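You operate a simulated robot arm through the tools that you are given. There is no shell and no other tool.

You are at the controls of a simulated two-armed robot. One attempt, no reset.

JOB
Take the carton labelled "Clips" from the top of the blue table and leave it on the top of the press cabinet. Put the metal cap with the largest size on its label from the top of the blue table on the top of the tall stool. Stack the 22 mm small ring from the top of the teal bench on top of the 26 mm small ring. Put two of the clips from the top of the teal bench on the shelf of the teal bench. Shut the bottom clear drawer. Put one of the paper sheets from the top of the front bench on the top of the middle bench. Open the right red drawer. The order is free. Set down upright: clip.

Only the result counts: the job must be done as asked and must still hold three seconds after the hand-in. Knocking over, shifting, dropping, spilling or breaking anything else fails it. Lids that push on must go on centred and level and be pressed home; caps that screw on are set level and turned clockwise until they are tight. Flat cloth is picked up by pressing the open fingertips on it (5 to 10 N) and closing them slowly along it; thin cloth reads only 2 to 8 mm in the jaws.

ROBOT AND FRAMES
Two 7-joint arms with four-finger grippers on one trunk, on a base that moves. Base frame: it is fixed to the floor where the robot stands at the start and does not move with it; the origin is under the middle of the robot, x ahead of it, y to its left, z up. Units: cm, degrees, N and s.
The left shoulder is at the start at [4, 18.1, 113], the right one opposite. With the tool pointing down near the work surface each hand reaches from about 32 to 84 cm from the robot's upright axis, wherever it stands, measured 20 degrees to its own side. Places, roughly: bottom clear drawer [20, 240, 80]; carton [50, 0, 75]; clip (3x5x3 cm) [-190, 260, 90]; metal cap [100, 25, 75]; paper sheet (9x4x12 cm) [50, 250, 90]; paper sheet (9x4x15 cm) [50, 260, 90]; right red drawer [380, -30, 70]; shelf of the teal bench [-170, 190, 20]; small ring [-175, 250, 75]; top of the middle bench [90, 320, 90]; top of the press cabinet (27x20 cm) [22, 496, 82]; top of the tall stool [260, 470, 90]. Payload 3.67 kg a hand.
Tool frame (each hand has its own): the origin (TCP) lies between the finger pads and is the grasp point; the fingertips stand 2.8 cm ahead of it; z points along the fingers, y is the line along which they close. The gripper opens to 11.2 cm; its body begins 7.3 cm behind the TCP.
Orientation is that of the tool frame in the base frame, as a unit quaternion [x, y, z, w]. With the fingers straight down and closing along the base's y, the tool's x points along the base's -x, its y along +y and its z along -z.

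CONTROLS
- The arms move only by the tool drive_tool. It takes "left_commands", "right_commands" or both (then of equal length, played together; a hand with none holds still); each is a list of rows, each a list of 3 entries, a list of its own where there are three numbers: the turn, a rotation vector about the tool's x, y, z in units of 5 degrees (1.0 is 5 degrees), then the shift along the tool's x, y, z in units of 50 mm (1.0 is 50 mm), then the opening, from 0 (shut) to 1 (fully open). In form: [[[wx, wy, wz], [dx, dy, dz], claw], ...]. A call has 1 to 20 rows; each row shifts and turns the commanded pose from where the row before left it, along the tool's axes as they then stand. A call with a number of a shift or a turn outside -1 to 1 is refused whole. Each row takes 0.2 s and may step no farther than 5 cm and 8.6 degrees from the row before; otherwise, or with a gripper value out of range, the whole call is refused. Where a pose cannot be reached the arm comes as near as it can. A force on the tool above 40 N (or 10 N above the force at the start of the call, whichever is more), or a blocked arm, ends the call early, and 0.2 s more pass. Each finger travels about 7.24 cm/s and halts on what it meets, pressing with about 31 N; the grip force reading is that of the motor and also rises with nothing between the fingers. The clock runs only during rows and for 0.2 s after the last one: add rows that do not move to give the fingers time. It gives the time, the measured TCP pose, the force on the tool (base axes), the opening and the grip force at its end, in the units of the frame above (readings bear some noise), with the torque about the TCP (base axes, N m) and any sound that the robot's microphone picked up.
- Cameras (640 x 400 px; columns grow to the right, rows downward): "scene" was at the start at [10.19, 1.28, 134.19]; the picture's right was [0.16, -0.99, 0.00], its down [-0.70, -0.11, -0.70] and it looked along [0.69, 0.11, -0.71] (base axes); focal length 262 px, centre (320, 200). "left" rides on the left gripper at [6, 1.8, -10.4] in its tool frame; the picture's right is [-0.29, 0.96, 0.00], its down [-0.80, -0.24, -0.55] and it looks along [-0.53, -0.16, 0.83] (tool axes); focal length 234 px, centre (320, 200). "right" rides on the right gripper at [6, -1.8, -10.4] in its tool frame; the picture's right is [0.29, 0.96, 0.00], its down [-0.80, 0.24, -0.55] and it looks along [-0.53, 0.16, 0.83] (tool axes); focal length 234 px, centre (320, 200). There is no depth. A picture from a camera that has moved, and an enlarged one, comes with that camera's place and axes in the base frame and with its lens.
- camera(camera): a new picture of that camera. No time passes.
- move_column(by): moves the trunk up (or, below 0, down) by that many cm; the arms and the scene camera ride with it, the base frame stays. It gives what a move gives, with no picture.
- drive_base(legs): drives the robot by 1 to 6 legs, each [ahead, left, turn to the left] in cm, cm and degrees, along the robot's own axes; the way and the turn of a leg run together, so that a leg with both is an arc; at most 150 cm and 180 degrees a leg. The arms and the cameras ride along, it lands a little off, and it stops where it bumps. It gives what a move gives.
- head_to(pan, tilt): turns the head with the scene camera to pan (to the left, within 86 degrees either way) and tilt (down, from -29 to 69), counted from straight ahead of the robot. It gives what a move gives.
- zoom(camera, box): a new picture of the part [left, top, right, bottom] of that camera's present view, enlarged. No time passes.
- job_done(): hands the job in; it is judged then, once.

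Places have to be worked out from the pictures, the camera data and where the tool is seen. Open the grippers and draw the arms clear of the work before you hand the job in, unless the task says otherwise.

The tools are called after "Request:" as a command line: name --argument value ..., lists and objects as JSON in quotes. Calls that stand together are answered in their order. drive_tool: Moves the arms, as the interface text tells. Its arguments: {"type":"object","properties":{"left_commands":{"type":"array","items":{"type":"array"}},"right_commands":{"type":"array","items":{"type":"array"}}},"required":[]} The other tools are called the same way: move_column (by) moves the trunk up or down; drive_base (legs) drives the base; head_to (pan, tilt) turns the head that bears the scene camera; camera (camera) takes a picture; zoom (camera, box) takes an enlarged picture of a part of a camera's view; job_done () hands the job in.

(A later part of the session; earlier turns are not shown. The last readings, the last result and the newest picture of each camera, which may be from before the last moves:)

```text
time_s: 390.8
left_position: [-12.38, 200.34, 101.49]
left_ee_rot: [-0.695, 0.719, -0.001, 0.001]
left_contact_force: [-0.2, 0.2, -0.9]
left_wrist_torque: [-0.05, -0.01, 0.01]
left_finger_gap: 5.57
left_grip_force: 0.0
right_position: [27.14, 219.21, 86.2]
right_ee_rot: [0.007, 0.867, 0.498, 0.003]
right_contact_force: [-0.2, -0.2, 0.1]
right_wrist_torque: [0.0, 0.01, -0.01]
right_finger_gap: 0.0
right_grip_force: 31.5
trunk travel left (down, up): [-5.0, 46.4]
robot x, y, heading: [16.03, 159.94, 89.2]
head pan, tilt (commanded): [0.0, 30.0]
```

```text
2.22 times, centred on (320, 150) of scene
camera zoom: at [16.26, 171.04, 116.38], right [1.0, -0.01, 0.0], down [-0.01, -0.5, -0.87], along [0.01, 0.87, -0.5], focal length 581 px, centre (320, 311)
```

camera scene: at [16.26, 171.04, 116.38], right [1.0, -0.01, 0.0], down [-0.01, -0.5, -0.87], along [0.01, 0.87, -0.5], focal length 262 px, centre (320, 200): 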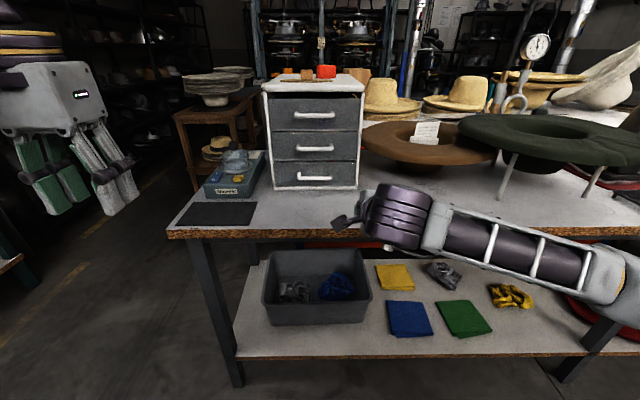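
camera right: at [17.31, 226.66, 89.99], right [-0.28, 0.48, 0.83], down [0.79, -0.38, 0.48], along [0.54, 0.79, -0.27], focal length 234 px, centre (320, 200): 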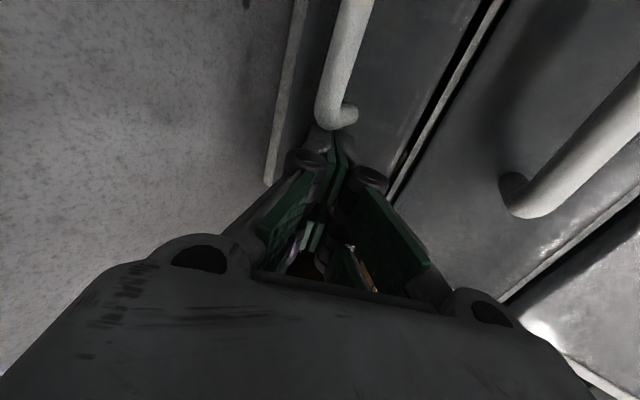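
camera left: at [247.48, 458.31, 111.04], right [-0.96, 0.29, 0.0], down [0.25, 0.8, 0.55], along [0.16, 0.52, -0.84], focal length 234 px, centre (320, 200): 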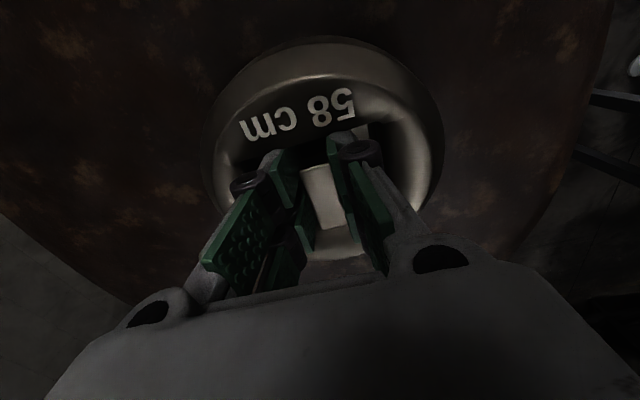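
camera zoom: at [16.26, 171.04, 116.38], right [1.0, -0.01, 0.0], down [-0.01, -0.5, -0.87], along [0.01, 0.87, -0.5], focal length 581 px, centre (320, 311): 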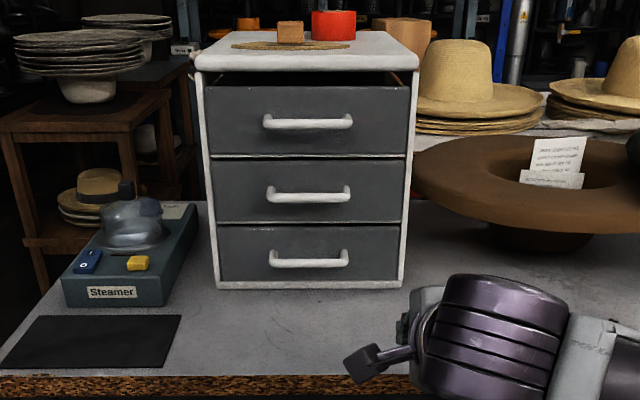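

The bottom drawer is flush shut. Next the paper: I raise the trunk 20 cm and take two-height zooms of the cards for triangulation.

Request:
zoom --camera "scene" --box '[340, 80, 500, 200]'

Request:
move_column --by 20

Request:
zoom --camera "scene" --box '[340, 110, 500, 230]'

```text
3.33 times, centred on (420, 140) of scene
camera zoom: at [16.26, 171.04, 116.38], right [1.0, -0.01, 0.0], down [-0.01, -0.5, -0.87], along [0.01, 0.87, -0.5], focal length 872 px, centre (-13, 400)
```

zoom: 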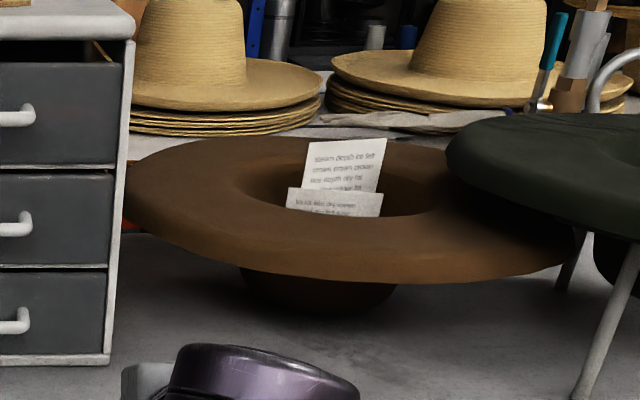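

```text
time_s: 393.0
left_position: [-12.09, 200.34, 121.69]
left_ee_rot: [-0.694, 0.72, -0.001, 0.003]
left_contact_force: [-0.9, -0.5, 0.1]
left_wrist_torque: [0.0, 0.03, 0.03]
left_finger_gap: 5.61
left_grip_force: 0.0
right_position: [26.95, 219.23, 106.32]
right_ee_rot: [0.007, 0.867, 0.499, 0.004]
right_contact_force: [-0.2, -0.4, 0.3]
right_wrist_torque: [0.02, 0.0, 0.01]
right_finger_gap: 0.01
right_grip_force: 31.8
trunk travel left (down, up): [-25.0, 26.4]
robot x, y, heading: [15.88, 160.1, 89.3]
head pan, tilt (commanded): [0.0, 30.0]
```

```text
3.33 times, centred on (420, 170) of scene
camera zoom: at [16.3, 171.04, 136.5], right [1.0, -0.01, 0.0], down [-0.01, -0.5, -0.87], along [0.01, 0.87, -0.5], focal length 872 px, centre (-13, 300)
```

zoom: 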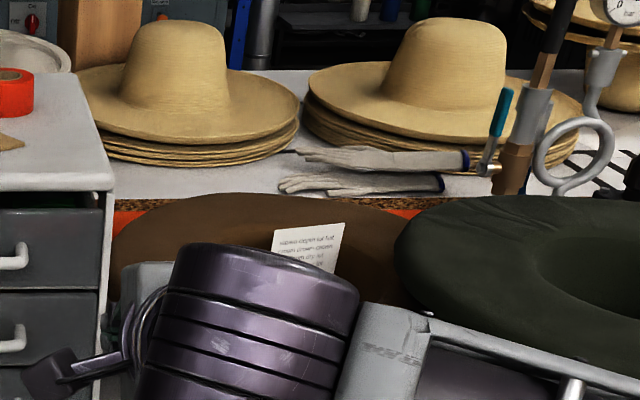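

The large card's top edge is near (53, 257, 96), about 7 cm above the brown hat's brim. I restore the right hand to fingers-down and move the base closer for a look from above with the wrist camera.

Request:
drive_tool --right_commands '[[[1, 0, 0], [0, -0.2, -0.2], 0.3], [[1, 0, 0], [0, -0.2, -0.2], 0.3], [[1, 0, 0], [0, -0.2, -0.2], 0.3], [[1, 0, 0], [0, -0.2, -0.2], 0.3], [[1, 0, 0], [0, -0.2, -0.2], 0.3], [[1, 0, 0], [0, -0.2, -0.2], 0.3], [[1, 0, 0], [0, -0.2, -0.2], 0.3], [[1, 0, 0], [0, -0.2, -0.2], 0.3], [[1, 0, 0], [0, -0.2, -0.2], 0.3], [[1, 0, 0], [0, -0.2, -0.2], 0.3], [[1, 0, 0], [0, -0.2, -0.2], 0.3], [[1, 0, 0], [0, -0.2, -0.2], 0.3], [[0, 0, 0], [0, 0, 0], 0.3]]'

Request:
drive_base --legs '[[0, -26, 0], [18, 0, 0]]'

Request:
camera --camera "scene"

Request:
camera --camera "right"

```text
time_s: 395.8
left_position: [-12.1, 200.35, 121.73]
left_ee_rot: [-0.695, 0.719, 0.0, 0.002]
left_contact_force: [0.2, -0.7, -0.4]
left_wrist_torque: [0.03, -0.02, -0.01]
left_finger_gap: 5.6
left_grip_force: 0.1
right_position: [26.89, 203.41, 109.86]
right_ee_rot: [0.008, 1.0, -0.002, 0.001]
right_contact_force: [0.3, 0.5, 1.0]
right_wrist_torque: [-0.01, -0.01, 0.0]
right_finger_gap: 3.38
right_grip_force: 0.1
trunk travel left (down, up): [-25.0, 26.4]
robot x, y, heading: [16.04, 160.22, 89.1]
head pan, tilt (commanded): [0.0, 30.0]
```

```text
time_s: 398.8
left_position: [14.12, 218.22, 121.68]
left_ee_rot: [-0.693, 0.721, 0.0, 0.002]
left_contact_force: [0.7, 0.2, -1.3]
left_wrist_torque: [-0.04, -0.03, 0.01]
left_finger_gap: 5.59
left_grip_force: 0.1
right_position: [53.08, 221.12, 109.79]
right_ee_rot: [0.009, 1.0, -0.001, 0.0]
right_contact_force: [-0.4, -0.1, 0.4]
right_wrist_torque: [-0.03, 0.01, 0.02]
right_finger_gap: 3.36
right_grip_force: 0.1
trunk travel left (down, up): [-25.0, 26.4]
robot x, y, heading: [42.17, 177.67, 89.0]
head pan, tilt (commanded): [0.0, 30.0]
```

```text
taken
camera scene: at [42.48, 188.73, 136.5], right [1.0, -0.02, 0.0], down [-0.01, -0.5, -0.87], along [0.01, 0.87, -0.5], focal length 262 px, centre (320, 200)
```

scene: 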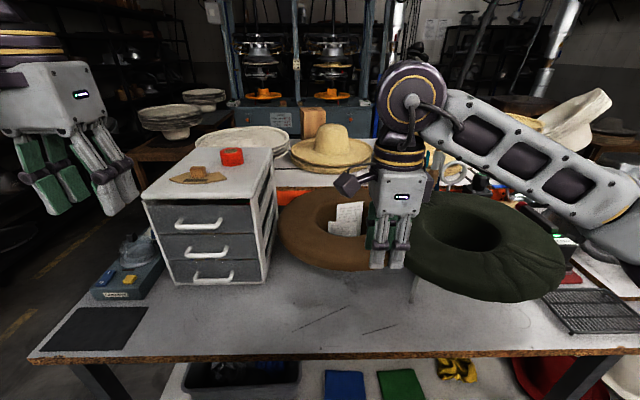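

```text
taken
camera right: at [47.05, 219.5, 120.23], right [-0.27, 0.96, 0.0], down [0.8, 0.23, 0.55], along [0.53, 0.15, -0.83], focal length 234 px, centre (320, 200)
```

right: 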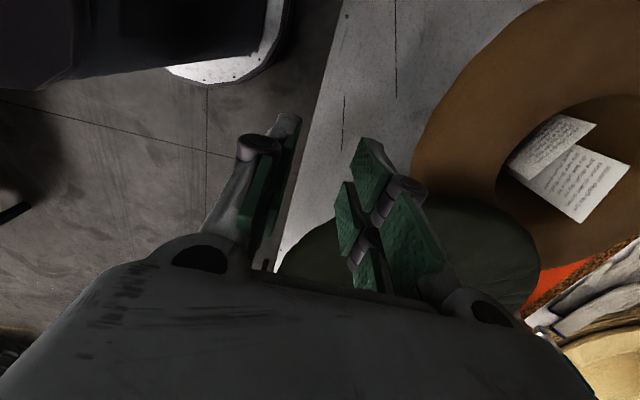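

The wrist camera sees both cards inside the hat crown. I zoom both cameras to measure card orientation.

Request:
zoom --camera "right" --box '[480, 90, 640, 240]'

Request:
zoom --camera "scene" --box '[280, 170, 420, 280]'

```text
2.67 times, centred on (560, 165) of right
camera zoom: at [47.05, 219.5, 120.23], right [-0.27, 0.96, 0.0], down [0.8, 0.23, 0.55], along [0.53, 0.15, -0.83], focal length 624 px, centre (-320, 293)
```

zoom: 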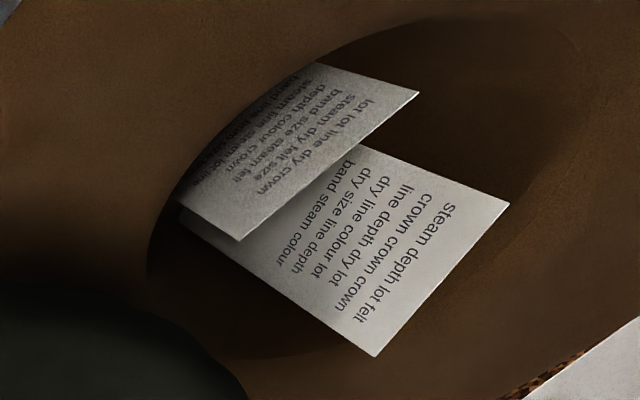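

```text
3.64 times, centred on (350, 225) of scene
camera zoom: at [42.48, 188.73, 136.5], right [1.0, -0.02, 0.0], down [-0.01, -0.5, -0.87], along [0.01, 0.87, -0.5], focal length 951 px, centre (211, 109)
```

zoom: 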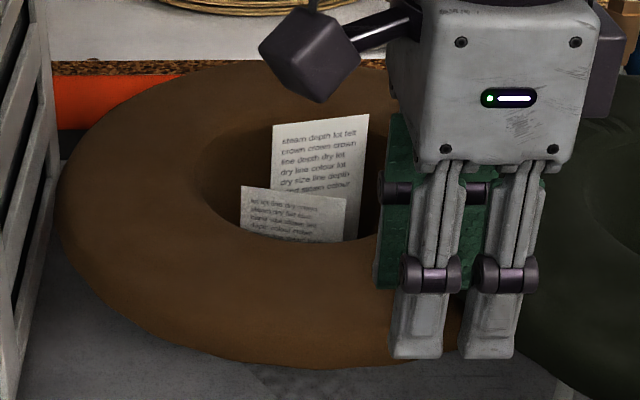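

The large card is nearly vertical: top edge from (48.8, 257.5) to (57.1, 259), z≈95.4, 4 cm above the small card's top. Before going closer I check the gap between my base and the bench.

Request:
head_to --pan 0 --tilt 66

Request:
camera --camera "scene"

```text
time_s: 399.8
left_position: [14.13, 218.09, 121.74]
left_ee_rot: [-0.693, 0.721, 0.0, 0.002]
left_contact_force: [-0.3, -0.8, -0.7]
left_wrist_torque: [0.01, -0.02, 0.0]
left_finger_gap: 5.59
left_grip_force: 0.0
right_position: [53.06, 221.13, 109.79]
right_ee_rot: [0.01, 1.0, -0.001, 0.001]
right_contact_force: [-0.3, -0.2, 0.6]
right_wrist_torque: [0.0, 0.01, 0.01]
right_finger_gap: 3.36
right_grip_force: 0.2
trunk travel left (down, up): [-25.0, 26.4]
robot x, y, heading: [41.86, 177.48, 89.0]
head pan, tilt (commanded): [0.0, 66.0]
```

```text
taken
camera scene: at [42.41, 185.58, 131.64], right [1.0, -0.02, 0.0], down [-0.02, -0.91, -0.41], along [0.01, 0.41, -0.91], focal length 262 px, centre (320, 200)
```

scene: 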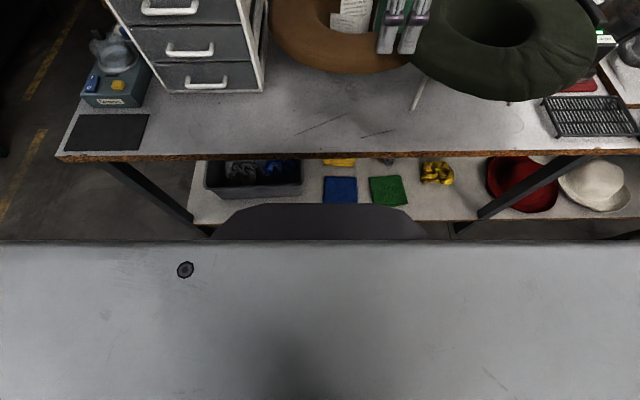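

My body front is ~30 cm ahead of the axis, so I can go 8 cm closer. I do that, then align the right hand above the card.

Request:
drive_base --legs '[[8, 0, 0]]'

Request:
drive_tool --right_commands '[[[0, 0, -0.73], [0, 0.5, 0], 0.36], [[0, 0, -0.73], [0, 0.7, 0], 0.36], [[0, 0, -0.73], [0, 0.7, 0], 0.36], [[0, 0, 0], [0, 0.7, 0], 0.36], [[0, 0, 0], [0, 0.7, 0], 0.36], [[0, 0, 0], [0, 0.7, 0], 0.36], [[0, 0, 0], [0, 0, 0], 0.36]]'

Request:
camera --camera "right"

Request:
head_to --pan 0 --tilt 40

Request:
zoom --camera "scene" --box '[260, 100, 440, 250]'

```text
time_s: 400.9
left_position: [14.28, 226.1, 121.7]
left_ee_rot: [-0.694, 0.72, -0.001, 0.001]
left_contact_force: [-0.9, 1.1, -0.1]
left_wrist_torque: [-0.08, 0.0, 0.03]
left_finger_gap: 5.59
left_grip_force: 0.0
right_position: [53.21, 229.0, 109.84]
right_ee_rot: [0.01, 1.0, -0.002, 0.0]
right_contact_force: [-0.2, 0.2, -0.7]
right_wrist_torque: [-0.05, 0.01, 0.03]
right_finger_gap: 3.35
right_grip_force: 0.1
trunk travel left (down, up): [-25.0, 26.4]
robot x, y, heading: [42.52, 185.71, 89.0]
head pan, tilt (commanded): [0.0, 66.0]
```

```text
time_s: 402.5
left_position: [14.24, 225.87, 121.75]
left_ee_rot: [-0.693, 0.721, 0.0, 0.002]
left_contact_force: [-0.4, -0.4, 0.9]
left_wrist_torque: [-0.01, 0.01, 0.03]
left_finger_gap: 5.61
left_grip_force: 0.1
right_position: [50.99, 248.49, 109.86]
right_ee_rot: [-0.086, 0.996, -0.001, -0.001]
right_contact_force: [0.1, 0.2, -0.4]
right_wrist_torque: [0.01, 0.02, -0.01]
right_finger_gap: 4.04
right_grip_force: 0.0
trunk travel left (down, up): [-25.0, 26.4]
robot x, y, heading: [42.38, 185.64, 88.7]
head pan, tilt (commanded): [0.0, 66.0]
```

```text
taken
camera right: at [45.33, 246.0, 120.3], right [-0.45, 0.89, 0.0], down [0.74, 0.37, 0.55], along [0.5, 0.25, -0.83], focal length 234 px, centre (320, 200)
```

right: 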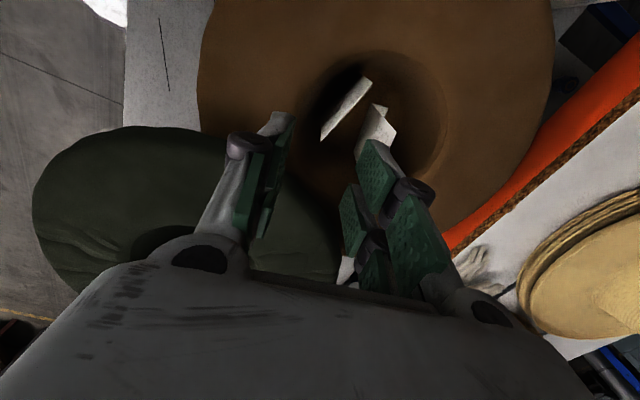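

```text
time_s: 403.4
left_position: [14.21, 226.0, 121.77]
left_ee_rot: [-0.694, 0.72, 0.0, 0.002]
left_contact_force: [0.3, -0.1, -0.8]
left_wrist_torque: [-0.01, -0.01, 0.0]
left_finger_gap: 5.6
left_grip_force: 0.0
right_position: [50.95, 248.7, 109.87]
right_ee_rot: [-0.086, 0.996, 0.0, 0.0]
right_contact_force: [-0.4, -0.3, 0.7]
right_wrist_torque: [-0.01, 0.0, 0.02]
right_finger_gap: 4.01
right_grip_force: 0.1
trunk travel left (down, up): [-25.0, 26.4]
robot x, y, heading: [42.35, 185.35, 88.9]
head pan, tilt (commanded): [0.0, 40.0]
```

```text
2.67 times, centred on (350, 175) of scene
camera zoom: at [42.58, 196.04, 134.97], right [1.0, -0.02, 0.0], down [-0.01, -0.64, -0.77], along [0.01, 0.77, -0.64], focal length 698 px, centre (240, 267)
```

zoom: 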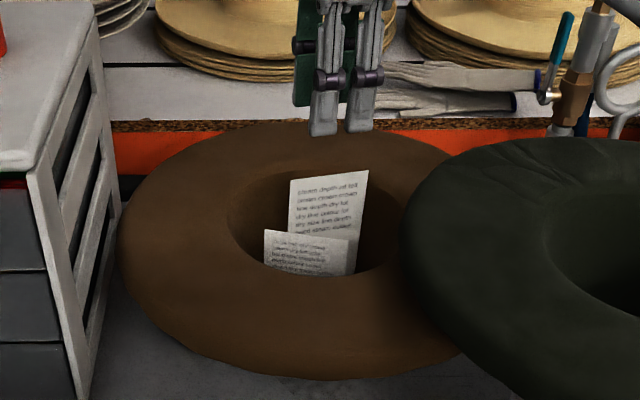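

Now nearly above the cards. I zoom the wrist camera to locate the large card's top edge relative to the fingers.

Request:
zoom --camera "right" --box '[290, 60, 450, 180]'

```text
3.33 times, centred on (370, 120) of right
camera zoom: at [45.26, 246.01, 120.26], right [-0.45, 0.89, 0.0], down [0.74, 0.37, 0.55], along [0.5, 0.25, -0.83], focal length 781 px, centre (153, 467)
```

zoom: 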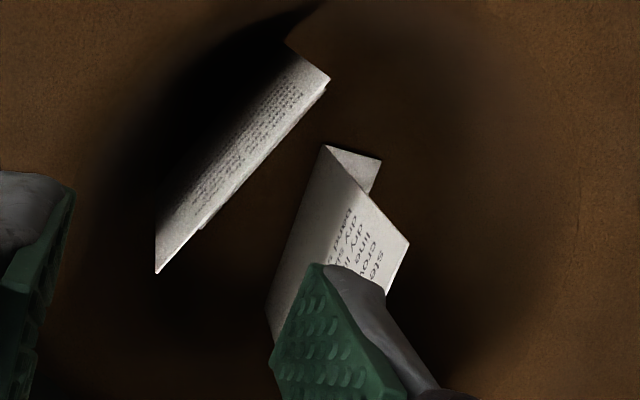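

The card is a standing L-folded sheet; its top edge centre is about (52.9, 258.1). I move the open fingers over it at safe height.

Request:
drive_tool --right_commands '[[[0, 0, 0], [-0.18, 0.45, 0], 0.36], [[0, 0, 0], [-0.18, 0.45, 0], 0.36], [[0, 0, 0], [-0.18, 0.45, 0], 0.36], [[0, 0, 0], [-0.17, 0.44, 0], 0.36], [[0, 0, 0], [0, 0, 0.6], 0.36], [[0, 0, 0], [0, 0, 0.6], 0.36], [[0, 0, 0], [0, 0, 0], 0.36]]'

Request:
zoom --camera "scene" --box '[290, 110, 410, 220]'

Request:
camera --camera "right"

```text
time_s: 405.0
left_position: [14.19, 225.96, 121.74]
left_ee_rot: [-0.694, 0.72, 0.0, 0.002]
left_contact_force: [-0.5, -0.4, -0.7]
left_wrist_torque: [0.01, 0.0, 0.04]
left_finger_gap: 5.6
left_grip_force: 0.0
right_position: [52.9, 258.07, 103.85]
right_ee_rot: [-0.086, 0.996, -0.001, 0.0]
right_contact_force: [0.9, 0.5, -0.2]
right_wrist_torque: [0.01, 0.0, 0.01]
right_finger_gap: 4.03
right_grip_force: 0.1
trunk travel left (down, up): [-25.0, 26.4]
robot x, y, heading: [42.17, 185.49, 88.9]
head pan, tilt (commanded): [0.0, 40.0]
```

```text
3.64 times, centred on (350, 165) of scene
camera zoom: at [42.55, 196.01, 134.98], right [1.0, -0.02, 0.0], down [-0.01, -0.64, -0.77], along [0.01, 0.77, -0.64], focal length 951 px, centre (211, 327)
```

zoom: 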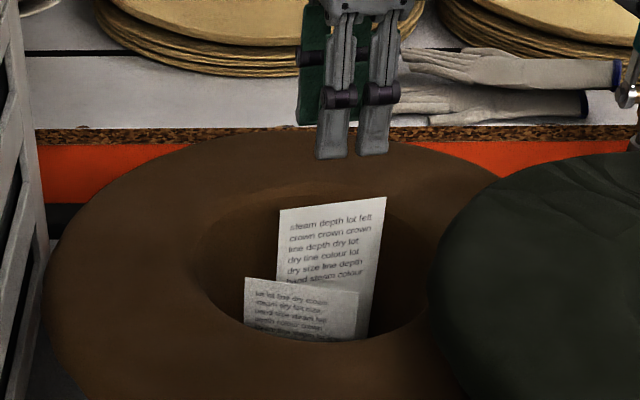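

```text
taken
camera right: at [47.23, 255.43, 114.18], right [-0.45, 0.89, 0.0], down [0.74, 0.37, 0.55], along [0.5, 0.25, -0.83], focal length 234 px, centre (320, 200)
```

right: 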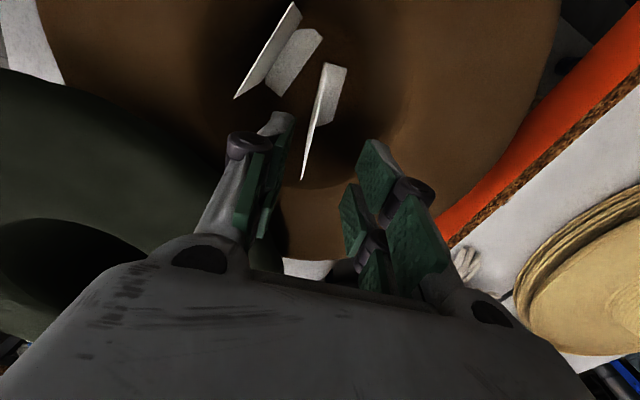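

The large card lies between the open finger pairs, slightly nearer the front one. I descend so the tips end ~2.6 cm below its top edge, above the small card.

Request:
drive_tool --right_commands '[[[0, 0, 0], [0, -0.05, 0.5], 0.36], [[0, 0, 0], [0, 0, 0.5], 0.36], [[0, 0, 0], [0, 0, 0.4], 0.36], [[0, 0, 0], [0, 0, 0.25], 0.36], [[0, 0, 0], [0, 0, 0], 0.36]]'

Request:
zoom --camera "scene" --box '[290, 110, 410, 220]'

Request:
camera --camera "right"

```text
time_s: 406.2
left_position: [14.21, 225.91, 121.8]
left_ee_rot: [-0.693, 0.721, 0.0, 0.002]
left_contact_force: [-0.2, -0.9, 0.1]
left_wrist_torque: [-0.01, -0.02, -0.01]
left_finger_gap: 5.58
left_grip_force: 0.0
right_position: [53.01, 257.94, 95.57]
right_ee_rot: [-0.086, 0.996, 0.0, 0.0]
right_contact_force: [0.1, -0.2, 0.5]
right_wrist_torque: [-0.01, 0.0, -0.01]
right_finger_gap: 4.01
right_grip_force: 0.0
trunk travel left (down, up): [-25.0, 26.4]
robot x, y, heading: [42.67, 185.36, 89.0]
head pan, tilt (commanded): [0.0, 40.0]
```

```text
3.64 times, centred on (350, 165) of scene
camera zoom: at [42.57, 196.04, 134.97], right [1.0, -0.02, 0.0], down [-0.01, -0.64, -0.77], along [0.01, 0.77, -0.64], focal length 951 px, centre (211, 327)
```

zoom: 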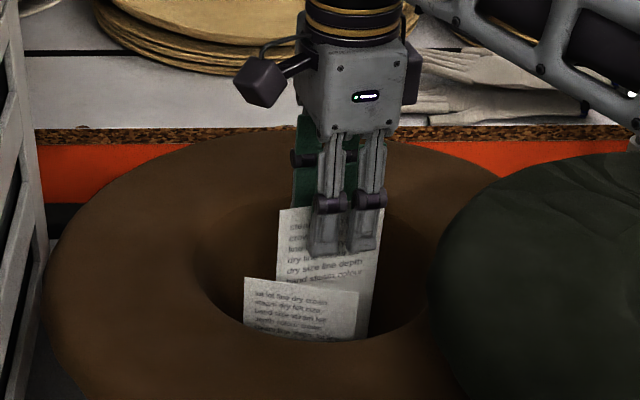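

```text
taken
camera right: at [47.31, 255.21, 105.95], right [-0.45, 0.89, 0.0], down [0.74, 0.37, 0.55], along [0.5, 0.25, -0.83], focal length 234 px, centre (320, 200)
```

right: 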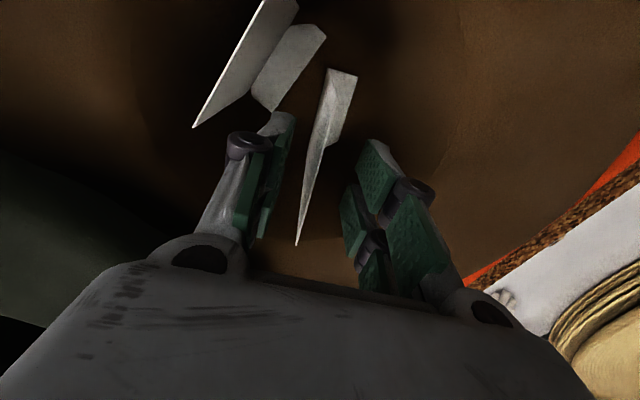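

Card is between the fingers, the small card untouched. I close gently.

Request:
drive_tool --right_commands '[[[0, 0, 0], [0, 0, 0], 0.28], [[0, 0, 0], [0, 0, 0], 0.2], [[0, 0, 0], [0, 0, 0], 0.12], [[0, 0, 0], [0, 0, 0], 0.06], [[0, 0, 0], [0, 0, 0], 0.0], [[0, 0, 0], [0, 0, 0], 0.0], [[0, 0, 0], [0, 0, 0], 0.0]]'

Request:
camera --camera "right"

Request:
zoom --camera "scene" --box '[290, 110, 410, 220]'

```text
time_s: 407.8
left_position: [14.27, 225.97, 121.75]
left_ee_rot: [-0.693, 0.721, -0.001, 0.001]
left_contact_force: [-0.3, -0.1, 0.8]
left_wrist_torque: [0.02, 0.02, 0.01]
left_finger_gap: 5.58
left_grip_force: 0.1
right_position: [52.91, 257.9, 95.57]
right_ee_rot: [-0.086, 0.996, 0.0, 0.0]
right_contact_force: [1.4, 0.3, -0.7]
right_wrist_torque: [0.01, 0.0, -0.03]
right_finger_gap: 0.61
right_grip_force: 30.6
trunk travel left (down, up): [-25.0, 26.4]
robot x, y, heading: [42.08, 185.08, 88.7]
head pan, tilt (commanded): [0.0, 40.0]
```

```text
taken
camera right: at [47.32, 255.23, 105.95], right [-0.45, 0.89, 0.0], down [0.74, 0.37, 0.55], along [0.5, 0.25, -0.83], focal length 234 px, centre (320, 200)
```

right: 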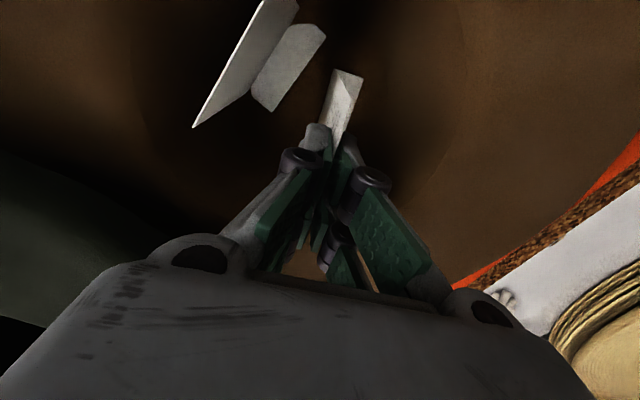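

```text
3.64 times, centred on (350, 165) of scene
camera zoom: at [42.58, 196.05, 134.97], right [1.0, -0.02, 0.0], down [-0.01, -0.64, -0.77], along [0.01, 0.77, -0.64], focal length 951 px, centre (211, 327)
```

zoom: 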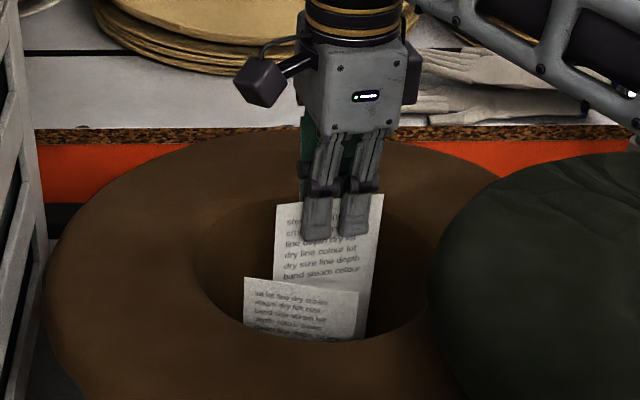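

The card is gripped (0.6 cm thick) and the small card is undisturbed. To avoid stretching the arm I lift with the trunk.

Request:
move_column --by 4

Request:
zoom --camera "scene" --box '[290, 110, 410, 220]'

Request:
move_column --by 18

Request:
zoom --camera "scene" --box '[260, 110, 440, 250]'

```text
time_s: 408.6
left_position: [14.11, 226.04, 125.66]
left_ee_rot: [-0.693, 0.721, -0.001, 0.001]
left_contact_force: [-0.4, -0.4, 0.8]
left_wrist_torque: [-0.01, -0.02, 0.06]
left_finger_gap: 5.58
left_grip_force: 0.0
right_position: [52.9, 257.89, 99.42]
right_ee_rot: [-0.087, 0.996, -0.001, 0.001]
right_contact_force: [-0.2, 0.4, -0.6]
right_wrist_torque: [-0.04, 0.02, -0.02]
right_finger_gap: 0.59
right_grip_force: 30.9
trunk travel left (down, up): [-29.0, 22.4]
robot x, y, heading: [42.12, 185.54, 89.0]
head pan, tilt (commanded): [0.0, 40.0]
```

```text
3.64 times, centred on (350, 165) of scene
camera zoom: at [42.57, 196.1, 138.92], right [1.0, -0.02, 0.0], down [-0.01, -0.64, -0.77], along [0.01, 0.77, -0.64], focal length 951 px, centre (211, 327)
```

zoom: 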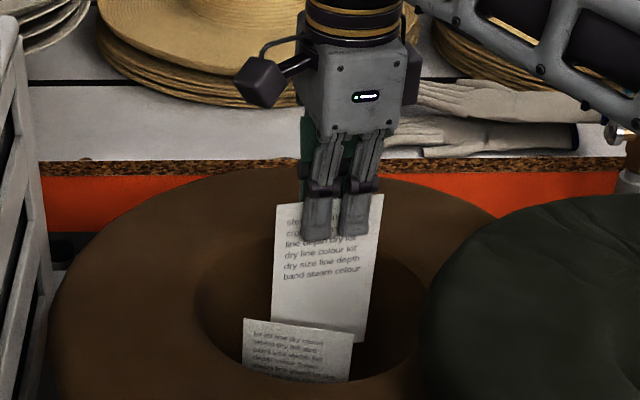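

```text
time_s: 410.6
left_position: [14.19, 225.99, 143.71]
left_ee_rot: [-0.693, 0.72, -0.001, 0.002]
left_contact_force: [-0.3, -0.5, -0.2]
left_wrist_torque: [-0.01, 0.0, 0.03]
left_finger_gap: 5.64
left_grip_force: 0.1
right_position: [52.98, 257.85, 117.55]
right_ee_rot: [-0.086, 0.996, -0.001, 0.0]
right_contact_force: [0.1, 1.1, 0.4]
right_wrist_torque: [-0.03, 0.0, 0.0]
right_finger_gap: 0.6
right_grip_force: 30.9
trunk travel left (down, up): [-47.0, 4.4]
robot x, y, heading: [42.51, 185.3, 88.9]
head pan, tilt (commanded): [0.0, 40.0]
```

```text
2.86 times, centred on (350, 180) of scene
camera zoom: at [42.58, 196.07, 157.0], right [1.0, -0.02, 0.0], down [-0.01, -0.64, -0.77], along [0.01, 0.77, -0.64], focal length 748 px, centre (234, 257)
```

zoom: 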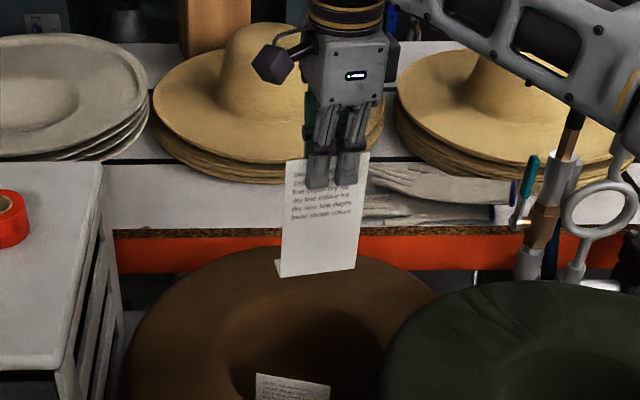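

The card is out cleanly. I retract the arm, back off and drive west around the bench end to place it on the middle bench's west part.

Request:
drive_tool --right_commands '[[[0, 0, 0], [0.11, -0.5, 0], 0], [[0, 0, 0], [0.11, -0.6, 0], 0], [[0, 0, 0], [0.11, -0.6, 0], 0], [[0, 0, 0], [0.11, -0.6, 0], 0], [[0, 0, 0], [0.11, -0.6, 0], 0], [[0, 0, 0], [0.11, -0.6, 0], 0], [[0, 0, 0], [0, 0, 0], 0]]'

Request:
drive_base --legs '[[-25, 0, 0], [0, 105, 0]]'

Request:
head_to --pan 0 --tilt 30

Request:
camera --camera "scene"

```text
time_s: 412.2
left_position: [14.15, 226.0, 143.83]
left_ee_rot: [-0.694, 0.72, -0.001, 0.001]
left_contact_force: [-0.4, -0.4, -0.4]
left_wrist_torque: [-0.04, 0.05, 0.01]
left_finger_gap: 5.61
left_grip_force: 0.1
right_position: [52.66, 240.06, 117.53]
right_ee_rot: [-0.085, 0.996, -0.001, 0.0]
right_contact_force: [0.0, -0.1, -0.3]
right_wrist_torque: [-0.02, -0.02, 0.01]
right_finger_gap: 0.61
right_grip_force: 31.1
trunk travel left (down, up): [-47.0, 4.4]
robot x, y, heading: [42.59, 185.25, 88.9]
head pan, tilt (commanded): [0.0, 40.0]
```

```text
time_s: 419.3
left_position: [-91.4, 202.26, 143.75]
left_ee_rot: [-0.695, 0.719, 0.0, 0.002]
left_contact_force: [0.1, 0.8, 0.9]
left_wrist_torque: [0.01, 0.04, 0.0]
left_finger_gap: 5.59
left_grip_force: 0.1
right_position: [-53.1, 216.54, 117.68]
right_ee_rot: [-0.088, 0.996, -0.001, 0.0]
right_contact_force: [0.6, 0.8, -0.4]
right_wrist_torque: [0.04, 0.01, 0.0]
right_finger_gap: 0.59
right_grip_force: 30.7
trunk travel left (down, up): [-47.0, 4.4]
robot x, y, heading: [-63.4, 161.95, 89.2]
head pan, tilt (commanded): [0.0, 40.0]
```

```text
time_s: 420.0
left_position: [-91.49, 202.17, 143.71]
left_ee_rot: [-0.695, 0.719, 0.0, 0.001]
left_contact_force: [0.3, -0.5, -0.2]
left_wrist_torque: [0.01, 0.0, 0.0]
left_finger_gap: 5.62
left_grip_force: 0.1
right_position: [-53.1, 216.52, 117.59]
right_ee_rot: [-0.088, 0.996, -0.001, 0.0]
right_contact_force: [0.4, -0.5, 0.3]
right_wrist_torque: [0.02, -0.03, 0.01]
right_finger_gap: 0.57
right_grip_force: 30.8
trunk travel left (down, up): [-47.0, 4.4]
robot x, y, heading: [-63.36, 161.97, 89.4]
head pan, tilt (commanded): [0.0, 30.0]
```

```text
taken
camera scene: at [-63.08, 172.93, 158.52], right [1.0, -0.01, 0.0], down [-0.01, -0.5, -0.87], along [0.01, 0.87, -0.5], focal length 262 px, centre (320, 200)
```

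scene: 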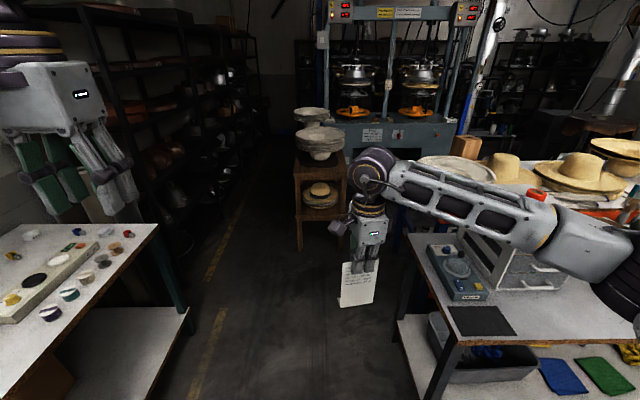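

The way north is clear up to the brown table (y≈356). I drive to about (−52, 318) and look right at the middle bench's west end.

Request:
drive_base --legs '[[150, 0, 0], [5, -11, 0]]'

Request:
head_to --pan -70 --tilt 35

Request:
camera --camera "scene"

```text
time_s: 428.5
left_position: [-79.81, 357.04, 143.84]
left_ee_rot: [-0.698, 0.716, 0.0, 0.002]
left_contact_force: [0.2, 0.0, -0.5]
left_wrist_torque: [0.01, -0.01, 0.01]
left_finger_gap: 5.58
left_grip_force: 0.1
right_position: [-41.62, 371.57, 117.54]
right_ee_rot: [-0.093, 0.996, -0.001, 0.001]
right_contact_force: [-0.4, -1.1, 0.2]
right_wrist_torque: [0.03, 0.0, 0.02]
right_finger_gap: 0.59
right_grip_force: 31.4
trunk travel left (down, up): [-47.0, 4.4]
robot x, y, heading: [-50.96, 316.85, 89.8]
head pan, tilt (commanded): [0.0, 30.0]
```

```text
time_s: 429.9
left_position: [-79.74, 357.02, 143.76]
left_ee_rot: [-0.699, 0.715, 0.0, 0.002]
left_contact_force: [-0.2, -0.6, 0.4]
left_wrist_torque: [-0.02, 0.02, 0.02]
left_finger_gap: 5.58
left_grip_force: 0.0
right_position: [-41.53, 371.65, 117.5]
right_ee_rot: [-0.093, 0.996, 0.0, 0.0]
right_contact_force: [0.2, 1.1, -1.4]
right_wrist_torque: [-0.01, 0.06, 0.02]
right_finger_gap: 0.61
right_grip_force: 31.4
trunk travel left (down, up): [-47.0, 4.4]
robot x, y, heading: [-50.93, 316.66, 90.0]
head pan, tilt (commanded): [-70.0, 35.0]
```

```text
taken
camera scene: at [-42.64, 321.98, 157.75], right [0.34, -0.94, 0.0], down [-0.54, -0.2, -0.82], along [0.77, 0.28, -0.57], focal length 262 px, centre (320, 200)
```

scene: 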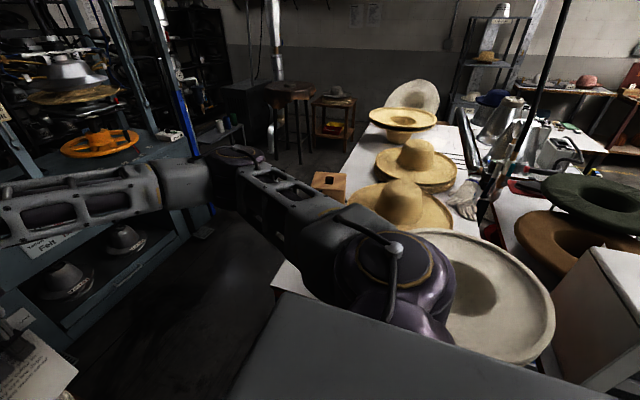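

The bench's north-west corner beside the big white hat is free. I turn right to heading ≈25° so the card comes over that corner.

Request:
drive_base --legs '[[0, 0, -65]]'

Request:
head_to --pan 0 --tilt 45

Request:
camera --camera "scene"

Request:
camera --camera "right"

```text
time_s: 433.4
left_position: [-27.0, 359.87, 143.76]
left_ee_rot: [-0.206, 0.978, -0.001, 0.002]
left_contact_force: [-0.3, 0.1, 0.6]
left_wrist_torque: [0.0, 0.0, 0.03]
left_finger_gap: 5.6
left_grip_force: 0.0
right_position: [2.48, 331.57, 117.59]
right_ee_rot: [0.455, 0.891, -0.001, -0.001]
right_contact_force: [0.0, -0.2, 0.5]
right_wrist_torque: [0.0, 0.01, 0.0]
right_finger_gap: 0.6
right_grip_force: 30.9
trunk travel left (down, up): [-47.0, 4.4]
robot x, y, heading: [-50.99, 316.97, 25.1]
head pan, tilt (commanded): [-70.0, 35.0]
```

```text
time_s: 434.8
left_position: [-26.92, 359.84, 143.75]
left_ee_rot: [-0.206, 0.979, -0.001, 0.001]
left_contact_force: [-0.5, -0.8, 0.5]
left_wrist_torque: [0.0, -0.03, 0.02]
left_finger_gap: 5.64
left_grip_force: 0.2
right_position: [2.52, 331.46, 117.68]
right_ee_rot: [0.455, 0.891, -0.001, 0.0]
right_contact_force: [-0.4, -0.1, 0.6]
right_wrist_torque: [0.03, -0.01, 0.02]
right_finger_gap: 0.58
right_grip_force: 31.3
trunk travel left (down, up): [-47.0, 4.4]
robot x, y, heading: [-51.02, 317.1, 24.9]
head pan, tilt (commanded): [0.0, 45.0]
```

```text
taken
camera scene: at [-41.77, 321.2, 156.27], right [0.42, -0.91, 0.0], down [-0.64, -0.3, -0.71], along [0.64, 0.3, -0.71], focal length 262 px, centre (320, 200)
```

scene: 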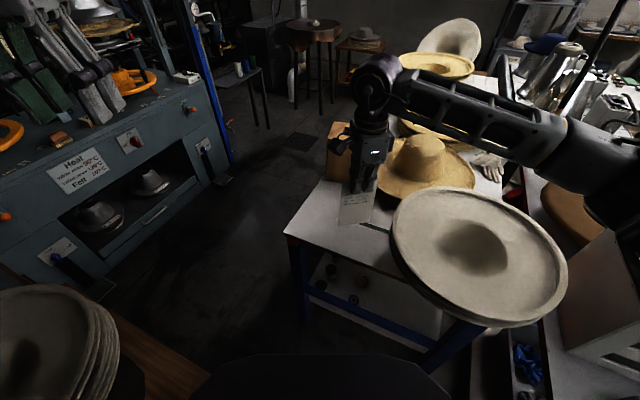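

```text
taken
camera right: at [-2.54, 335.42, 127.98], right [0.61, 0.8, 0.0], down [0.66, -0.5, 0.55], along [0.44, -0.34, -0.83], focal length 234 px, centre (320, 200)
```

right: 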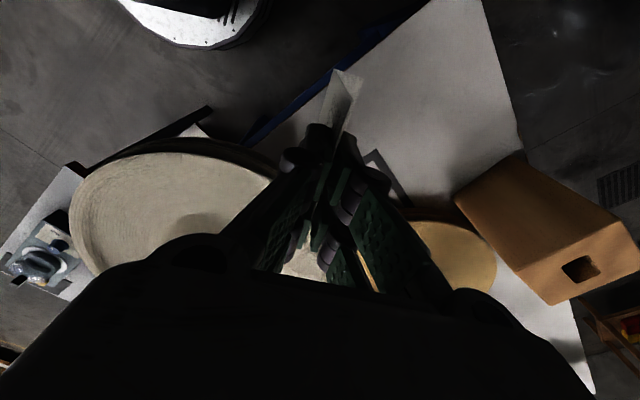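

The bench corner right below is free. I move the card ~12 cm inward to (15, 334) and begin lowering.

Request:
drive_tool --right_commands '[[[0, 0, 0], [-0.27, 0.58, 0], 0], [[0, 0, 0], [-0.27, 0.58, 0], 0], [[0, 0, 0], [-0.27, 0.58, 0], 0], [[0, 0, 0], [-0.27, 0.58, 0], 0], [[0, 0, 0], [0, 0, 0.5], 0], [[0, 0, 0], [0, 0, 0.5], 0], [[0, 0, 0], [0, 0, 0.5], 0], [[0, 0, 0], [0, 0, 0.4], 0], [[0, 0, 0], [0, 0, 0], 0]]'

Request:
camera --camera "right"

Request:
zoom --camera "scene" --box '[270, 100, 430, 260]'

```text
time_s: 436.8
left_position: [-26.96, 359.87, 143.83]
left_ee_rot: [-0.207, 0.978, -0.001, 0.002]
left_contact_force: [-0.1, 0.3, -0.8]
left_wrist_torque: [0.02, 0.02, 0.01]
left_finger_gap: 5.59
left_grip_force: 0.1
right_position: [14.93, 333.95, 107.9]
right_ee_rot: [0.455, 0.891, -0.001, 0.0]
right_contact_force: [-0.5, -0.2, -0.6]
right_wrist_torque: [-0.02, -0.01, 0.01]
right_finger_gap: 0.61
right_grip_force: 31.2
trunk travel left (down, up): [-47.0, 4.4]
robot x, y, heading: [-51.29, 317.03, 25.3]
head pan, tilt (commanded): [0.0, 45.0]
```

```text
taken
camera right: at [10.0, 337.84, 118.42], right [0.61, 0.8, 0.0], down [0.66, -0.5, 0.55], along [0.44, -0.34, -0.83], focal length 234 px, centre (320, 200)
```

right: 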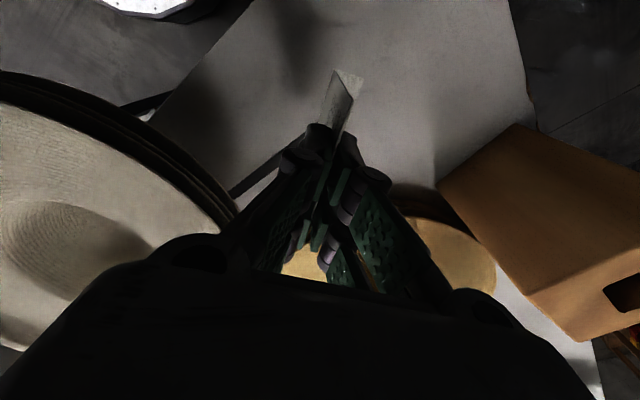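

```text
2.50 times, centred on (350, 180) of scene
camera zoom: at [-41.81, 321.2, 156.27], right [0.42, -0.91, 0.0], down [-0.64, -0.3, -0.71], along [0.64, 0.3, -0.71], focal length 654 px, centre (245, 250)
```

zoom: 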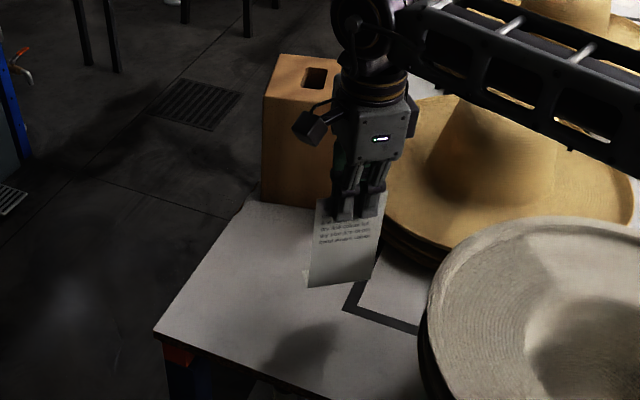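

Still above the surface. I lower in small steps and watch for contact.

Request:
drive_tool --right_commands '[[[0, 0, 0], [0, 0, 0.2], 0], [[0, 0, 0], [0, 0, 0.2], 0], [[0, 0, 0], [0, 0, 0.2], 0], [[0, 0, 0], [0, 0, 0], 0]]'

Request:
zoom --camera "scene" --box '[290, 150, 390, 250]'

```text
time_s: 437.8
left_position: [-26.92, 359.94, 143.75]
left_ee_rot: [-0.206, 0.979, -0.002, 0.001]
left_contact_force: [-0.4, 0.4, 0.3]
left_wrist_torque: [-0.02, 0.0, 0.01]
left_finger_gap: 5.6
left_grip_force: 0.1
right_position: [15.01, 333.89, 105.05]
right_ee_rot: [0.455, 0.89, -0.001, 0.0]
right_contact_force: [-0.2, 0.0, -0.6]
right_wrist_torque: [0.03, -0.03, -0.01]
right_finger_gap: 0.6
right_grip_force: 30.8
trunk travel left (down, up): [-47.0, 4.4]
robot x, y, heading: [-51.09, 317.16, 24.7]
head pan, tilt (commanded): [0.0, 45.0]
```

```text
4.00 times, centred on (340, 200) of scene
camera zoom: at [-41.78, 321.21, 156.27], right [0.42, -0.91, 0.0], down [-0.64, -0.3, -0.71], along [0.64, 0.3, -0.71], focal length 1046 px, centre (240, 200)
```

zoom: 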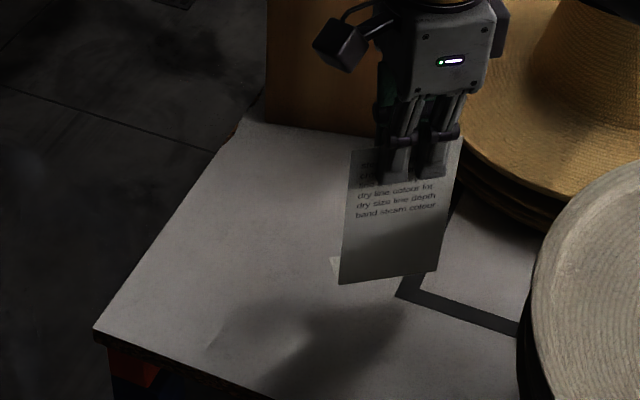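

No contact yet (card bottom ≈90.5). I continue down in 6 mm steps.

Request:
drive_tool --right_commands '[[[0, 0, 0], [0, 0, 0.15], 0], [[0, 0, 0], [0, 0, 0.15], 0], [[0, 0, 0], [0, 0, 0.1], 0], [[0, 0, 0], [0, 0, 0], 0]]'

Request:
zoom --camera "scene" --box '[290, 150, 390, 250]'

```text
time_s: 438.8
left_position: [-26.97, 359.82, 143.72]
left_ee_rot: [-0.206, 0.979, -0.002, 0.002]
left_contact_force: [0.1, 0.1, -0.6]
left_wrist_torque: [0.01, 0.01, -0.02]
left_finger_gap: 5.62
left_grip_force: 0.0
right_position: [14.94, 333.88, 102.92]
right_ee_rot: [0.454, 0.891, 0.0, 0.0]
right_contact_force: [-0.5, -0.3, 0.3]
right_wrist_torque: [0.0, 0.01, 0.02]
right_finger_gap: 0.63
right_grip_force: 30.8
trunk travel left (down, up): [-47.0, 4.4]
robot x, y, heading: [-51.06, 317.25, 25.2]
head pan, tilt (commanded): [0.0, 45.0]
```

```text
4.00 times, centred on (340, 200) of scene
camera zoom: at [-41.78, 321.22, 156.27], right [0.42, -0.91, 0.0], down [-0.64, -0.3, -0.71], along [0.64, 0.3, -0.71], focal length 1046 px, centre (240, 200)
```

zoom: 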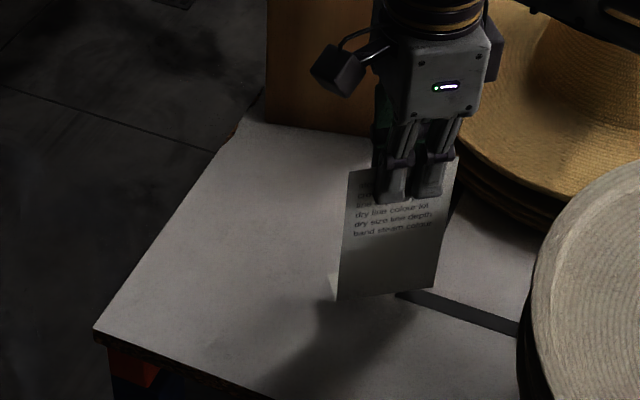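

Close now. I go down a further 1.5 cm in 5 mm steps.

Request:
drive_tool --right_commands '[[[0, 0, 0], [0, 0, 0.1], 0], [[0, 0, 0], [0, 0, 0.1], 0], [[0, 0, 0], [0, 0, 0.1], 0], [[0, 0, 0], [0, 0, 0], 0]]'

Request:
zoom --camera "scene" --box '[290, 150, 390, 250]'

```text
time_s: 439.8
left_position: [-27.01, 359.88, 143.73]
left_ee_rot: [-0.207, 0.978, -0.002, 0.001]
left_contact_force: [0.6, 0.2, 0.0]
left_wrist_torque: [-0.01, -0.01, 0.02]
left_finger_gap: 5.59
left_grip_force: 0.1
right_position: [14.91, 333.87, 101.48]
right_ee_rot: [0.455, 0.89, 0.0, 0.0]
right_contact_force: [-0.6, 0.5, -0.2]
right_wrist_torque: [-0.02, -0.02, -0.02]
right_finger_gap: 0.57
right_grip_force: 31.4
trunk travel left (down, up): [-47.0, 4.4]
robot x, y, heading: [-51.42, 317.18, 25.0]
head pan, tilt (commanded): [0.0, 45.0]
```

```text
4.00 times, centred on (340, 200) of scene
camera zoom: at [-41.78, 321.21, 156.27], right [0.42, -0.91, 0.0], down [-0.64, -0.3, -0.71], along [0.64, 0.3, -0.71], focal length 1046 px, centre (240, 200)
```

zoom: 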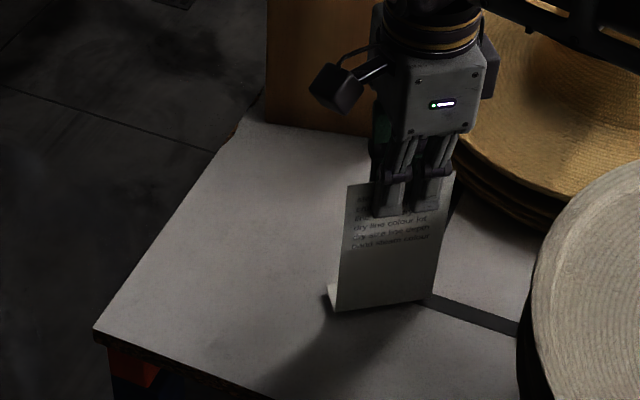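

The shadow is converging with the card's foot. A little more.

Request:
drive_tool --right_commands '[[[0, 0, 0], [0, 0, 0.08], 0], [[0, 0, 0], [0, 0, 0.08], 0], [[0, 0, 0], [0, 0, 0], 0]]'

Request:
zoom --camera "scene" --box '[310, 180, 380, 250]'

```text
time_s: 440.6
left_position: [-27.13, 359.9, 143.71]
left_ee_rot: [-0.207, 0.978, -0.001, 0.002]
left_contact_force: [-0.1, -0.2, -0.4]
left_wrist_torque: [-0.05, -0.02, 0.0]
left_finger_gap: 5.59
left_grip_force: 0.0
right_position: [15.04, 333.97, 100.59]
right_ee_rot: [0.454, 0.891, -0.001, -0.001]
right_contact_force: [0.3, -0.6, -0.1]
right_wrist_torque: [0.0, 0.03, 0.03]
right_finger_gap: 0.59
right_grip_force: 31.0
trunk travel left (down, up): [-47.0, 4.4]
robot x, y, heading: [-51.06, 316.58, 24.7]
head pan, tilt (commanded): [0.0, 45.0]
```

```text
5.71 times, centred on (345, 215) of scene
camera zoom: at [-41.79, 321.21, 156.27], right [0.42, -0.91, 0.0], down [-0.64, -0.3, -0.71], along [0.64, 0.3, -0.71], focal length 1495 px, centre (177, 114)
```

zoom: 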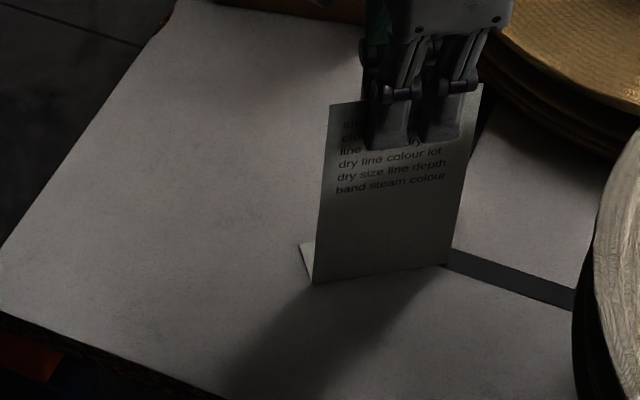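

Almost touching. One more small step.

Request:
drive_tool --right_commands '[[[0, 0, 0], [0, 0, 0.06], 0], [[0, 0, 0], [0, 0, 0.06], 0], [[0, 0, 0], [0, 0, 0], 0]]'

Request:
zoom --camera "scene" --box '[310, 180, 380, 250]'

```text
time_s: 441.4
left_position: [-27.38, 359.72, 143.92]
left_ee_rot: [-0.206, 0.979, -0.001, 0.002]
left_contact_force: [0.2, 0.3, -0.1]
left_wrist_torque: [0.0, 0.0, -0.04]
left_finger_gap: 5.59
left_grip_force: 0.0
right_position: [14.8, 333.9, 100.55]
right_ee_rot: [0.455, 0.89, 0.002, 0.001]
right_contact_force: [-0.2, -2.0, 27.8]
right_wrist_torque: [-0.31, -0.19, 0.01]
right_finger_gap: 0.56
right_grip_force: 31.5
trunk travel left (down, up): [-47.0, 4.4]
robot x, y, heading: [-51.3, 317.13, 25.0]
head pan, tilt (commanded): [0.0, 45.0]
```

```text
5.71 times, centred on (345, 215) of scene
camera zoom: at [-42.12, 321.09, 156.31], right [0.42, -0.91, 0.0], down [-0.64, -0.3, -0.71], along [0.64, 0.3, -0.71], focal length 1495 px, centre (177, 114)
```

zoom: 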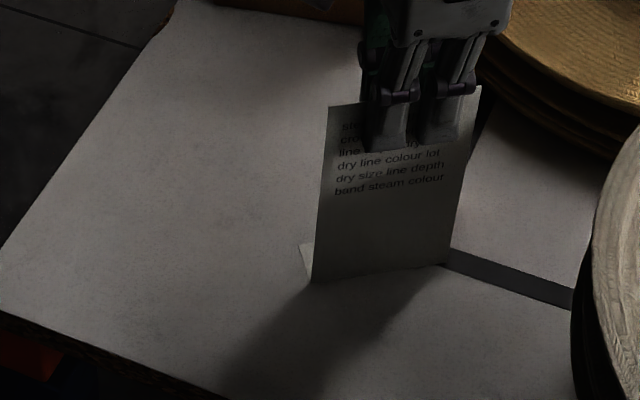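

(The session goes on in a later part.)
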